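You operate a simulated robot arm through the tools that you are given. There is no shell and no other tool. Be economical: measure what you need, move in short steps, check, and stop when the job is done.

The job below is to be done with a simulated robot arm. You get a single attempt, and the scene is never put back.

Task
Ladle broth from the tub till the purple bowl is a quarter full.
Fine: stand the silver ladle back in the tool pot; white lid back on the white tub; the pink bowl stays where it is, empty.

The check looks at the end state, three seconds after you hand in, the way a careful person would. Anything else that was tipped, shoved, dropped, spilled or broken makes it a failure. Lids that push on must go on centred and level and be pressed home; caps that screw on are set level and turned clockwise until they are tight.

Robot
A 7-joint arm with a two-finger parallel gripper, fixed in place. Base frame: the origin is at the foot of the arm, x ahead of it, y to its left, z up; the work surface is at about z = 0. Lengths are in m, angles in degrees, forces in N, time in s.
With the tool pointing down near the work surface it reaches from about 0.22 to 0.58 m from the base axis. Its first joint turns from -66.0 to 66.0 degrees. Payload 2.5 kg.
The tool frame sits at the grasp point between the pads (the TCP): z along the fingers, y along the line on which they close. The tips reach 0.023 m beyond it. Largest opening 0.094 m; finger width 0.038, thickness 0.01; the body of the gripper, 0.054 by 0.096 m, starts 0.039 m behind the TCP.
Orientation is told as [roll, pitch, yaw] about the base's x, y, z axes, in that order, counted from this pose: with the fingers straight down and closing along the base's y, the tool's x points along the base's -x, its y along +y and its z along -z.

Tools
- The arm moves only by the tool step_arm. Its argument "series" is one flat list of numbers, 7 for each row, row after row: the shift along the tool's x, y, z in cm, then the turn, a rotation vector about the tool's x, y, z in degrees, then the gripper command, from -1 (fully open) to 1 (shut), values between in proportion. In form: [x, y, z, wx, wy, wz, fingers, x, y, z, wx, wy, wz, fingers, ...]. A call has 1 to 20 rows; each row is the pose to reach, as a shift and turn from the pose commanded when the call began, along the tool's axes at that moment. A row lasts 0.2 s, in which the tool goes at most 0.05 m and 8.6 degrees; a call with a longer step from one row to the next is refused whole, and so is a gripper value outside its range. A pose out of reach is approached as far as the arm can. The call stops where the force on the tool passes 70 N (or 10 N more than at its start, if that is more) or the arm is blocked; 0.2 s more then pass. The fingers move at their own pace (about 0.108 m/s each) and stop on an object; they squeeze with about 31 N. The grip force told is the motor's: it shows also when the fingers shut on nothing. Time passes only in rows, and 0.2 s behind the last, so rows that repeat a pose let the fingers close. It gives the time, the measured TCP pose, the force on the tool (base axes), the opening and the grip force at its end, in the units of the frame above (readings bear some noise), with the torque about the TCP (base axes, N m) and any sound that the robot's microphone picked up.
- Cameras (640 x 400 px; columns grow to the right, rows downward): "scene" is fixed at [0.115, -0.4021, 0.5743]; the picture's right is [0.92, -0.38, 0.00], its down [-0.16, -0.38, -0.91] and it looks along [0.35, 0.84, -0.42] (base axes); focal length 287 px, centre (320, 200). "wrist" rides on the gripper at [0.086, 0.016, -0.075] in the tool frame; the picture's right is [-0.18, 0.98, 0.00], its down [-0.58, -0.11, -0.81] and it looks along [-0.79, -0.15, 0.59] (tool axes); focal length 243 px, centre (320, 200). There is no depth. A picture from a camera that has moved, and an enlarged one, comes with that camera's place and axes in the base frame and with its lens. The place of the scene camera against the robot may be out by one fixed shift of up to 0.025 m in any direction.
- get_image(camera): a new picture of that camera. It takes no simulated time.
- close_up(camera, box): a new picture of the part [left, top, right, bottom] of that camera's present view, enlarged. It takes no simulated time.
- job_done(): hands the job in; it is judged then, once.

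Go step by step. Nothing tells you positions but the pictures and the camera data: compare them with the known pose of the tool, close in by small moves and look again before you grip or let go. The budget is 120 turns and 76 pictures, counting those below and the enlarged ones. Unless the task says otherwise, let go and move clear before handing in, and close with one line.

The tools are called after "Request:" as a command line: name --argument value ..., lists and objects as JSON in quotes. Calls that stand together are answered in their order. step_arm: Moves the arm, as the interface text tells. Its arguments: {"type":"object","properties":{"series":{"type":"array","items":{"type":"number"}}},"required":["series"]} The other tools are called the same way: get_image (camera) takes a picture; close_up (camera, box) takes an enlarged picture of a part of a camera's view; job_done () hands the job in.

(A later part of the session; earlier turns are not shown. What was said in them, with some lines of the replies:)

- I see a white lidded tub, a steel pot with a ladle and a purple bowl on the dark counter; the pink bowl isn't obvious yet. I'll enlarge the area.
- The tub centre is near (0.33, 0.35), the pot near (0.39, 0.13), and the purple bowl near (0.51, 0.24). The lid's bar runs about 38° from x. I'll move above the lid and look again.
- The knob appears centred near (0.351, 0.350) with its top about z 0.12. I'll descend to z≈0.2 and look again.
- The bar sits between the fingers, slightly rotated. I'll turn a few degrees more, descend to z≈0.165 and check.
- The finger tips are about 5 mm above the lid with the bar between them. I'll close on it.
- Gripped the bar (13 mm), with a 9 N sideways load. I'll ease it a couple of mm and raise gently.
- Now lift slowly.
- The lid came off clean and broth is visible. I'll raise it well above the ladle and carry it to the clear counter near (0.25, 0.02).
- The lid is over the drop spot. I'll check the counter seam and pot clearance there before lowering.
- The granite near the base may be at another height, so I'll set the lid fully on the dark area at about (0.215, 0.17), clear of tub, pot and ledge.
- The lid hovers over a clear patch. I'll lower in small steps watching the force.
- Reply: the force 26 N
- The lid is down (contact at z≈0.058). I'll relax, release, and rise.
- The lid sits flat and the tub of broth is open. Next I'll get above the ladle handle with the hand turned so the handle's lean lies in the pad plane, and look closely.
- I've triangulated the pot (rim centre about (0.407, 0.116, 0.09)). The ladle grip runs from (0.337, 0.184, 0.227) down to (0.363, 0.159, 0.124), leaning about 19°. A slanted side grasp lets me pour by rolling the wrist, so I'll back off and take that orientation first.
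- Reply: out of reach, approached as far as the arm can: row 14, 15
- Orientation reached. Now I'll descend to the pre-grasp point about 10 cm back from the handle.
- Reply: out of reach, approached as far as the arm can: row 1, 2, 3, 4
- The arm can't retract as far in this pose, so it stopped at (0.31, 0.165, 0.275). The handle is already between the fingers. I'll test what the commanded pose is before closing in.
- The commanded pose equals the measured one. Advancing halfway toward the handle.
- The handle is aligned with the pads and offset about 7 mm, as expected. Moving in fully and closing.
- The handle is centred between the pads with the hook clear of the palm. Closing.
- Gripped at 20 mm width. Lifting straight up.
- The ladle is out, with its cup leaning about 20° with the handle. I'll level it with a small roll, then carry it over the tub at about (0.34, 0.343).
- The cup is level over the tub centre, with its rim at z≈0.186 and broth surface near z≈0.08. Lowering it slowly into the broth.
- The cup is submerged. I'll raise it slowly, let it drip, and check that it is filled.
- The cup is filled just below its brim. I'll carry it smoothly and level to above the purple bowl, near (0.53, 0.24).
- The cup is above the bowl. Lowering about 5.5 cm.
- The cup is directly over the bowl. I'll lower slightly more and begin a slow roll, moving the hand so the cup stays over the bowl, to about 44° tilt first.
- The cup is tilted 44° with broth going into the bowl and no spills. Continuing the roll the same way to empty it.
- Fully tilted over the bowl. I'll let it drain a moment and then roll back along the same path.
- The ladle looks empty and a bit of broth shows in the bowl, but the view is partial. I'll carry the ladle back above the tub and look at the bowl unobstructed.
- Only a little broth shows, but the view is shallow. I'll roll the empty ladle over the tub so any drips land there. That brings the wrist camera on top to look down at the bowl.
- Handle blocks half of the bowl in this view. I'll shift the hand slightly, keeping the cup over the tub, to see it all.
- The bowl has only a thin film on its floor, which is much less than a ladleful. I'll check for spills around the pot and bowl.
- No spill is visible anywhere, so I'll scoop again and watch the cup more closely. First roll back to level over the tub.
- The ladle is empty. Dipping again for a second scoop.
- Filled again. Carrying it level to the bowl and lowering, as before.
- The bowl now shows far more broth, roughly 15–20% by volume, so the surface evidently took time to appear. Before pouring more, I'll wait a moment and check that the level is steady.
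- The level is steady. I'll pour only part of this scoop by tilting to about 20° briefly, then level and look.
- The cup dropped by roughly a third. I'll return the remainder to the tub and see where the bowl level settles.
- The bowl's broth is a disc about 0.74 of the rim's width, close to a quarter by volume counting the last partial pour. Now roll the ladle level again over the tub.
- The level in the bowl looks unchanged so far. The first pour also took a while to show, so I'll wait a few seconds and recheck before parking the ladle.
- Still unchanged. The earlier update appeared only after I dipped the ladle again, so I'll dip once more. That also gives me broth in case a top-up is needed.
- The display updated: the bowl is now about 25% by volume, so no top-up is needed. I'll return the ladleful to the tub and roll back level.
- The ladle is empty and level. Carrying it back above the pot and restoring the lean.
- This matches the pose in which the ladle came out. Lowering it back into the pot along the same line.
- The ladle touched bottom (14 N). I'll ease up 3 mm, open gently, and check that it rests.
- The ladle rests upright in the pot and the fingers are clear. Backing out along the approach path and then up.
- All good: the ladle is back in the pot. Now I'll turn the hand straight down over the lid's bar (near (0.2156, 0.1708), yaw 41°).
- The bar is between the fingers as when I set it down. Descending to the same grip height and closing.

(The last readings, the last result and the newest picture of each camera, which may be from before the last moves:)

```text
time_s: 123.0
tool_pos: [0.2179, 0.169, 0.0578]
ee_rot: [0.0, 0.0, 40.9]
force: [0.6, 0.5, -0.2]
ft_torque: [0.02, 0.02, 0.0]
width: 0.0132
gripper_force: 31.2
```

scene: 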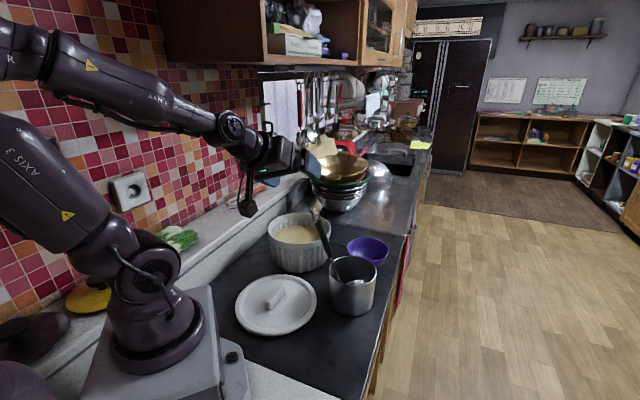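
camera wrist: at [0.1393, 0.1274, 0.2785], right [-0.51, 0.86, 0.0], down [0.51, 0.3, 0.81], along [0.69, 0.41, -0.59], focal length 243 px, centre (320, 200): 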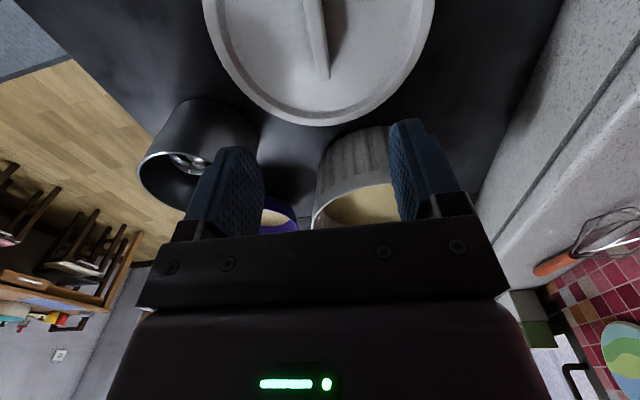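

Gripped the lid again. Lifting it high above the ladle hook, then carrying it over the tub.

Request:
step_arm --series '[0, 0, -2, 0, 0, 0, 1, 0, 0, -6, 0, 0, 0, 1, 0, 0, -10.5, 0, 0, 0, 1, 0, 0, -15, 0, 0, 0, 1, 0, 0, -19.5, 0, 0, 0, 1, 0, 0, -24, 0, 0, 0, 1, 0, 0, -28, 0, 0, 0, 1, 0, 0, -30.5, 0, 0, 0, 1, -3.5, 0.87, -30.5, 0, 0, 0, 1, -7, 1.73, -30.5, 0, 0, 0, 1, -10.5, 2.6, -30.5, 0, 0, 0, 1, -14, 3.47, -30.5, 0, 0, 0, 1, -17.5, 4.33, -30.5, 0, 0, 0, 1, -21.08, 5.2, -30.5, 0, 0, 0, 1, -21.08, 5.2, -30.5, 0, 0, 0, 1]'

Request:
close_up --camera "scene" --box '[220, 110, 440, 290]'

```text
time_s: 126.2
tool_pos: [0.339, 0.3466, 0.3633]
ee_rot: [-0.1, -0.1, 41.0]
force: [-0.1, 0.0, -0.9]
ft_torque: [0.0, 0.0, -0.03]
width: 0.013
gripper_force: 31.4
```

```text
2.22 times, centred on (330, 200) of scene
camera zoom: at [0.115, -0.4021, 0.5743], right [0.92, -0.38, 0.0], down [-0.16, -0.38, -0.91], along [0.35, 0.84, -0.42], focal length 639 px, centre (298, 200)
```

zoom: 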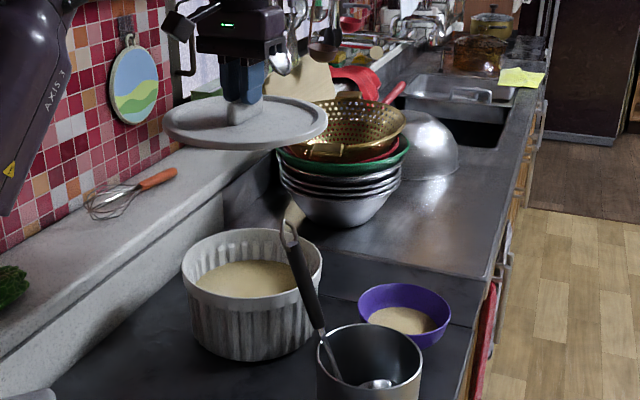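

The lid is over the tub. Small correction, then lower to about 2 cm above seating and check alignment.

Request:
step_arm --series '[-0.2, -0.1, 4, 0, 0, 0, 1, -0.2, -0.1, 8, 0, 0, 0, 1, -0.2, -0.1, 12, 0, 0, 0, 1, -0.2, -0.1, 15.5, 0, 0, 0, 1, -0.2, -0.1, 17.3, 0, 0, 0, 1, -0.2, -0.1, 17.3, 0, 0, 0, 1]'

Request:
close_up --camera "scene" --box '[250, 180, 350, 280]'

Request:
step_arm --series '[0, 0, 0, 0, 0, 0, 1]'

```text
time_s: 127.6
tool_pos: [0.3441, 0.3472, 0.1866]
ee_rot: [-0.1, -0.1, 41.0]
force: [-0.1, -0.5, -1.4]
ft_torque: [0.0, 0.0, 0.01]
width: 0.0132
gripper_force: 30.7
```

```text
4.00 times, centred on (300, 230) of scene
camera zoom: at [0.115, -0.4021, 0.5743], right [0.92, -0.38, 0.0], down [-0.16, -0.38, -0.91], along [0.35, 0.84, -0.42], focal length 1150 px, centre (400, 80)
```

zoom: 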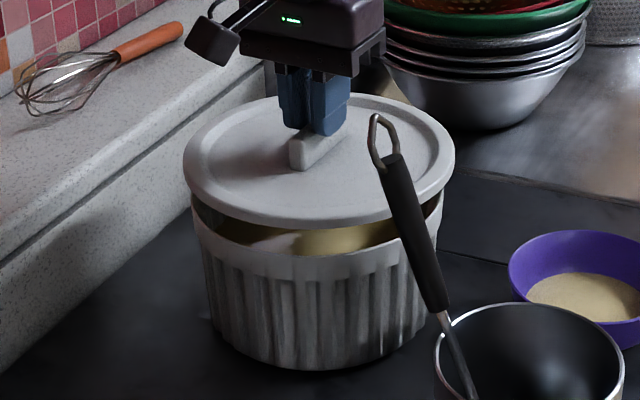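

```text
time_s: 128.0
tool_pos: [0.3449, 0.3485, 0.1881]
ee_rot: [0.0, -0.1, 41.0]
force: [0.4, 0.5, 0.2]
ft_torque: [-0.01, -0.01, 0.01]
width: 0.0132
gripper_force: 30.8
```

Alignment looks right to within a millimetre or two. Lowering slowly to seat the lid.

Request:
step_arm --series '[0.13, 0.05, 0.6, 0, 0, 0, 1, 0.13, 0.05, 1.1, 0, 0, 0, 1, 0.13, 0.05, 1.5, 0, 0, 0, 1, 0.13, 0.05, 1.8, 0, 0, 0, 1, 0.13, 0.05, 2, 0, 0, 0, 1, 0.13, 0.05, 2.1, 0, 0, 0, 1, 0.13, 0.05, 2.1, 0, 0, 0, 1]'

```text
time_s: 129.6
tool_pos: [0.3427, 0.3464, 0.1684]
ee_rot: [0.0, -0.1, 41.0]
force: [-0.9, 0.6, -1.5]
ft_torque: [-0.02, 0.07, 0.03]
width: 0.0131
gripper_force: 31.0
```

Request:
step_arm --series '[0, 0, 0.15, 0, 0, 0, 1, 0, 0, 0.3, 0, 0, 0, 1, 0, 0, 0.45, 0, 0, 0, 1, 0, 0, 0.45, 0, 0, 0, 1]'

```text
time_s: 130.6
tool_pos: [0.3446, 0.3474, 0.1648]
ee_rot: [-0.1, 0.0, 41.1]
force: [-0.4, -1.1, -0.9]
ft_torque: [-0.02, 0.0, 0.0]
width: 0.0133
gripper_force: 30.8
```

Request:
step_arm --series '[0, 0, 0.15, 0, 0, 0, 1, 0, 0, 0.3, 0, 0, 0, 1, 0, 0, 0.3, 0, 0, 0, 1]'

Request:
close_up --camera "scene" --box '[250, 180, 350, 280]'

```text
time_s: 131.4
tool_pos: [0.3432, 0.3476, 0.162]
ee_rot: [-0.1, -0.1, 41.0]
force: [-9.9, -10.5, 22.1]
ft_torque: [-0.27, 0.24, -0.02]
width: 0.0132
gripper_force: 30.9
```

```text
4.00 times, centred on (300, 230) of scene
camera zoom: at [0.1149, -0.4022, 0.5742], right [0.92, -0.38, 0.0], down [-0.16, -0.38, -0.91], along [0.35, 0.84, -0.41], focal length 1150 px, centre (400, 80)
```

zoom: 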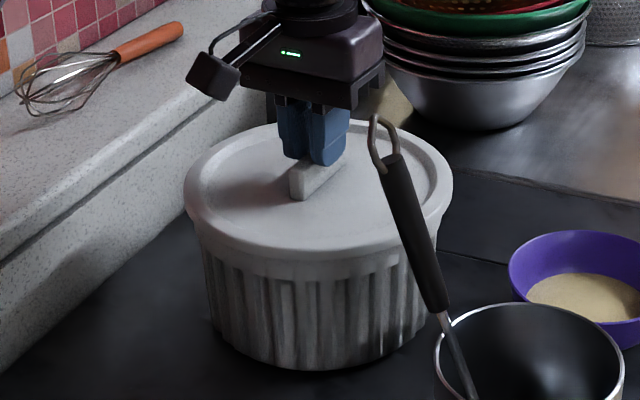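

Seated with contact. I'll relieve the sideways load and press down a little more to make sure it's home.

Request:
step_arm --series '[0.15, 0, 0, 0, 0, 0, 1, 0.15, 0, 0.15, 0, 0, 0, 1, 0.15, 0, 0.3, 0, 0, 0, 1, 0.15, 0, 0.3, 0, 0, 0, 1]'

```text
time_s: 132.4
tool_pos: [0.3425, 0.348, 0.1598]
ee_rot: [0.1, -0.7, 41.0]
force: [4.4, 4.2, 23.7]
ft_torque: [0.1, -0.16, 0.0]
width: 0.0129
gripper_force: 31.6
```

Now relax, release, and rise clear.

Request:
step_arm --series '[-0.06, 0, -0.2, 0, 0, 0, 1, -0.06, 0, -0.2, 0, 0, 0, 0.4, -0.06, 0, -0.2, 0, 0, 0, -0.5, -0.06, 0, -0.2, 0, 0, 0, -0.5, -0.06, 0, -0.2, 0, 0, 0, -0.5, -0.06, 0, -4, 0, 0, 0, -0.5, -0.06, 0, -8, 0, 0, 0, -0.5, -0.06, 0, -8, 0, 0, 0, -0.5]'

Request:
close_up --camera "scene" --box '[250, 180, 350, 280]'

Request:
get_image --camera "wrist"

```text
time_s: 134.2
tool_pos: [0.3403, 0.3465, 0.2396]
ee_rot: [0.0, -0.1, 40.9]
force: [-1.0, 1.0, -0.3]
ft_torque: [0.01, 0.01, 0.01]
width: 0.0705
gripper_force: 0.0
```

```text
4.00 times, centred on (300, 230) of scene
camera zoom: at [0.115, -0.4021, 0.5743], right [0.92, -0.38, 0.0], down [-0.16, -0.38, -0.91], along [0.35, 0.84, -0.42], focal length 1150 px, centre (400, 80)
```

zoom: 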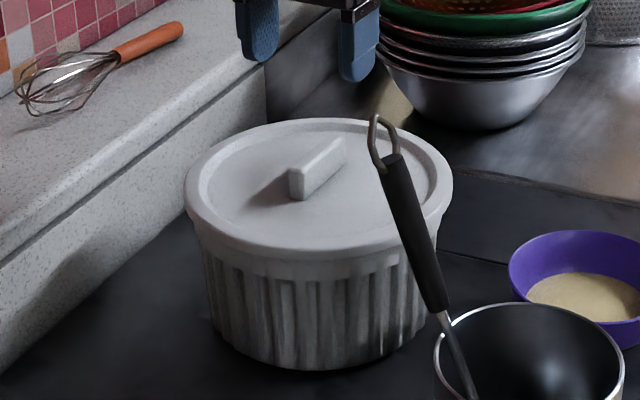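

```text
4 pictures are left
camera wrist: at [0.2648, 0.3028, 0.3148], right [-0.51, 0.86, 0.0], down [0.51, 0.3, 0.81], along [0.7, 0.41, -0.59], focal length 243 px, centre (320, 200)
```

wrist: 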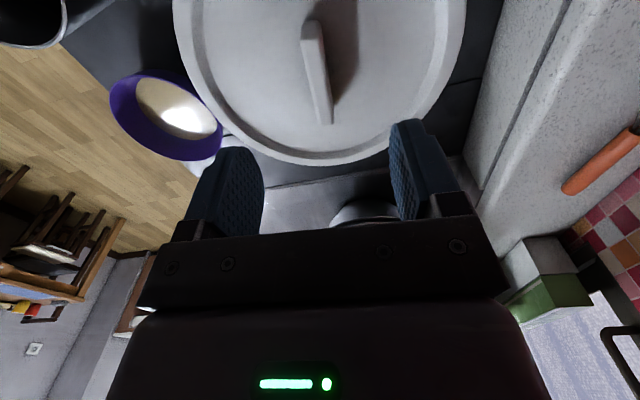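

The lid looks level and centred. I'll give it one gentle press on the bar with closed fingers to be sure it's home.

Request:
step_arm --series '[0, 0, 0, 0, 0, 0, 1, 0, 0, 2, 0, 0, 0, 1, 0, 0, 4, 0, 0, 0, 1, 0, 0, 4.6, 0, 0, 0, 1, 0, 0, 5, 0, 0, 0, 1, 0, 0, 5.3, 0, 0, 0, 1, 0, 0, 5.3, 0, 0, 0, 1]'

```text
time_s: 135.8
tool_pos: [0.3429, 0.3461, 0.1866]
ee_rot: [0.1, -0.1, 41.1]
force: [-0.5, 0.2, -0.8]
ft_torque: [-0.03, 0.0, -0.01]
width: 0.0001
gripper_force: 31.5
```

Request:
step_arm --series '[0, 0, 0.25, 0, 0, 0, 1, 0, 0, 0.5, 0, 0, 0, 1, 0, 0, 0.5, 0, 0, 0, 1]'

```text
time_s: 136.6
tool_pos: [0.3422, 0.3481, 0.1807]
ee_rot: [0.0, 0.0, 41.0]
force: [1.2, 0.0, 0.2]
ft_torque: [0.01, 0.04, -0.01]
width: 0.0003
gripper_force: 31.0
```

Request:
step_arm --series '[0, 0, 0.2, 0, 0, 0, 1, 0, 0, 0.4, 0, 0, 0, 1, 0, 0, 0.4, 0, 0, 0, 1]'

```text
time_s: 137.4
tool_pos: [0.3428, 0.3464, 0.1763]
ee_rot: [0.0, -0.2, 41.1]
force: [-0.1, 0.1, 0.6]
ft_torque: [-0.01, -0.01, 0.0]
width: 0.0002
gripper_force: 30.6
```

Request:
step_arm --series '[0, 0, 0.2, 0, 0, 0, 1, 0, 0, 0.4, 0, 0, 0, 1, 0, 0, 0.4, 0, 0, 0, 1]'

```text
time_s: 138.2
tool_pos: [0.3425, 0.3464, 0.1718]
ee_rot: [0.0, -0.1, 41.0]
force: [0.8, 0.5, -0.6]
ft_torque: [-0.01, 0.01, -0.03]
width: 0.0
gripper_force: 30.9
```

Request:
close_up --camera "scene" --box '[250, 180, 350, 280]'

```text
4.00 times, centred on (300, 230) of scene
camera zoom: at [0.115, -0.4021, 0.5743], right [0.92, -0.38, 0.0], down [-0.16, -0.38, -0.91], along [0.35, 0.84, -0.42], focal length 1150 px, centre (400, 80)
```

zoom: 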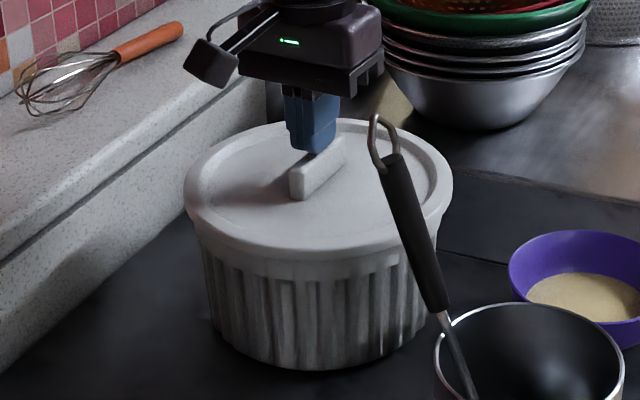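

The fingers are just above the bar. A few millimetres more to make the press.

Request:
step_arm --series '[0, 0, 0.15, 0, 0, 0, 1, 0, 0, 0.3, 0, 0, 0, 1, 0, 0, 0.3, 0, 0, 0, 1]'

```text
time_s: 139.0
tool_pos: [0.3424, 0.347, 0.1689]
ee_rot: [0.1, -0.2, 41.0]
force: [-1.2, -0.5, 1.0]
ft_torque: [0.0, 0.0, 0.01]
width: 0.0
gripper_force: 30.8
```

Request:
step_arm --series '[0, 0, 0.15, 0, 0, 0, 1, 0, 0, 0.3, 0, 0, 0, 1, 0, 0, 0.3, 0, 0, 0, 1]'

```text
time_s: 139.8
tool_pos: [0.3433, 0.347, 0.1674]
ee_rot: [0.0, -0.1, 41.0]
force: [-12.0, -12.8, 34.8]
ft_torque: [-0.46, 0.48, -0.02]
width: 0.0
gripper_force: 31.1
```

Pressed with about 35 N and the lid holds firm, so it's home. Retreating upward and opening clear.

Request:
step_arm --series '[0.1, 0, 0.1, 0, 0, 0, 1, 0.1, 0, 0.1, 0, 0, 0, 1, 0, 0, -2, 0, 0, 0, 1, 0, 0, -6, 0, 0, 0, 1, 0, 0, -10.5, 0, 0, 0, 1, 0, 0, -15, 0, 0, 0, 1, 0, 0, -19, 0, 0, 0, 1, 0, 0, -19, 0, 0, 0, 0]'

Request:
get_image --camera "scene"

Request:
close_up --camera "scene" --box '[220, 180, 440, 320]'

```text
time_s: 141.6
tool_pos: [0.3413, 0.3471, 0.3558]
ee_rot: [0.0, -0.1, 40.9]
force: [-0.2, 0.0, 0.2]
ft_torque: [0.03, -0.02, 0.0]
width: 0.0469
gripper_force: 0.1
```

```text
2 pictures are left
```

scene: 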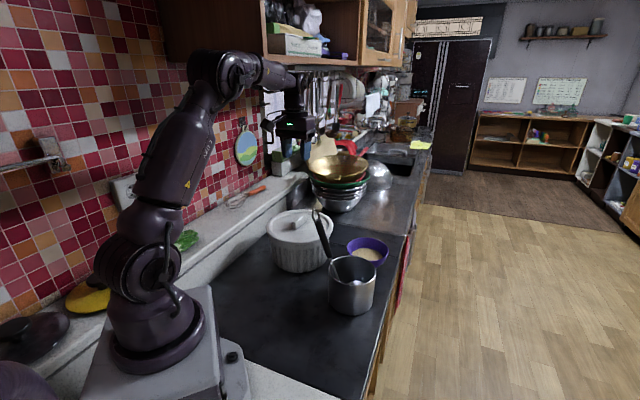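

```text
2.86 times, centred on (330, 250) of scene
camera zoom: at [0.115, -0.4021, 0.5743], right [0.92, -0.38, 0.0], down [-0.16, -0.38, -0.91], along [0.35, 0.84, -0.42], focal length 821 px, centre (291, 57)
```

zoom: 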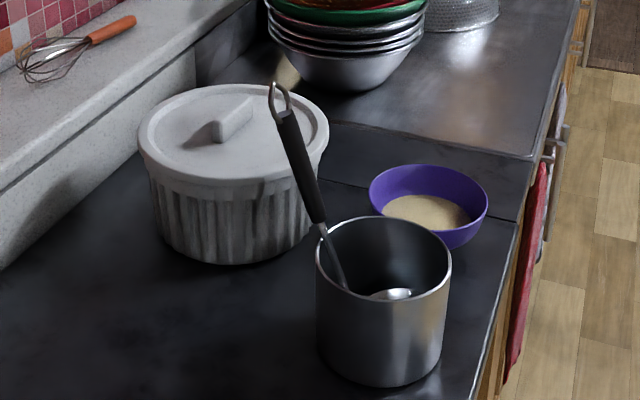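

The lid is level on the tub, the ladle is in the pot as it was, and the purple bowl is about a quarter full. No spills are visible and the arm is clear, so I'm handing in.

Request:
job_done

```text
The job is handed in.
```

I ladled broth into the purple bowl to about a quarter full, judged by eye from the pictures. The ladle is back in the tool pot, the lid is pressed onto the white tub, and no spill shows in the final pictures. I never saw the pink bowl in any picture, so I could only leave it alone and can't confirm it is in place and empty.
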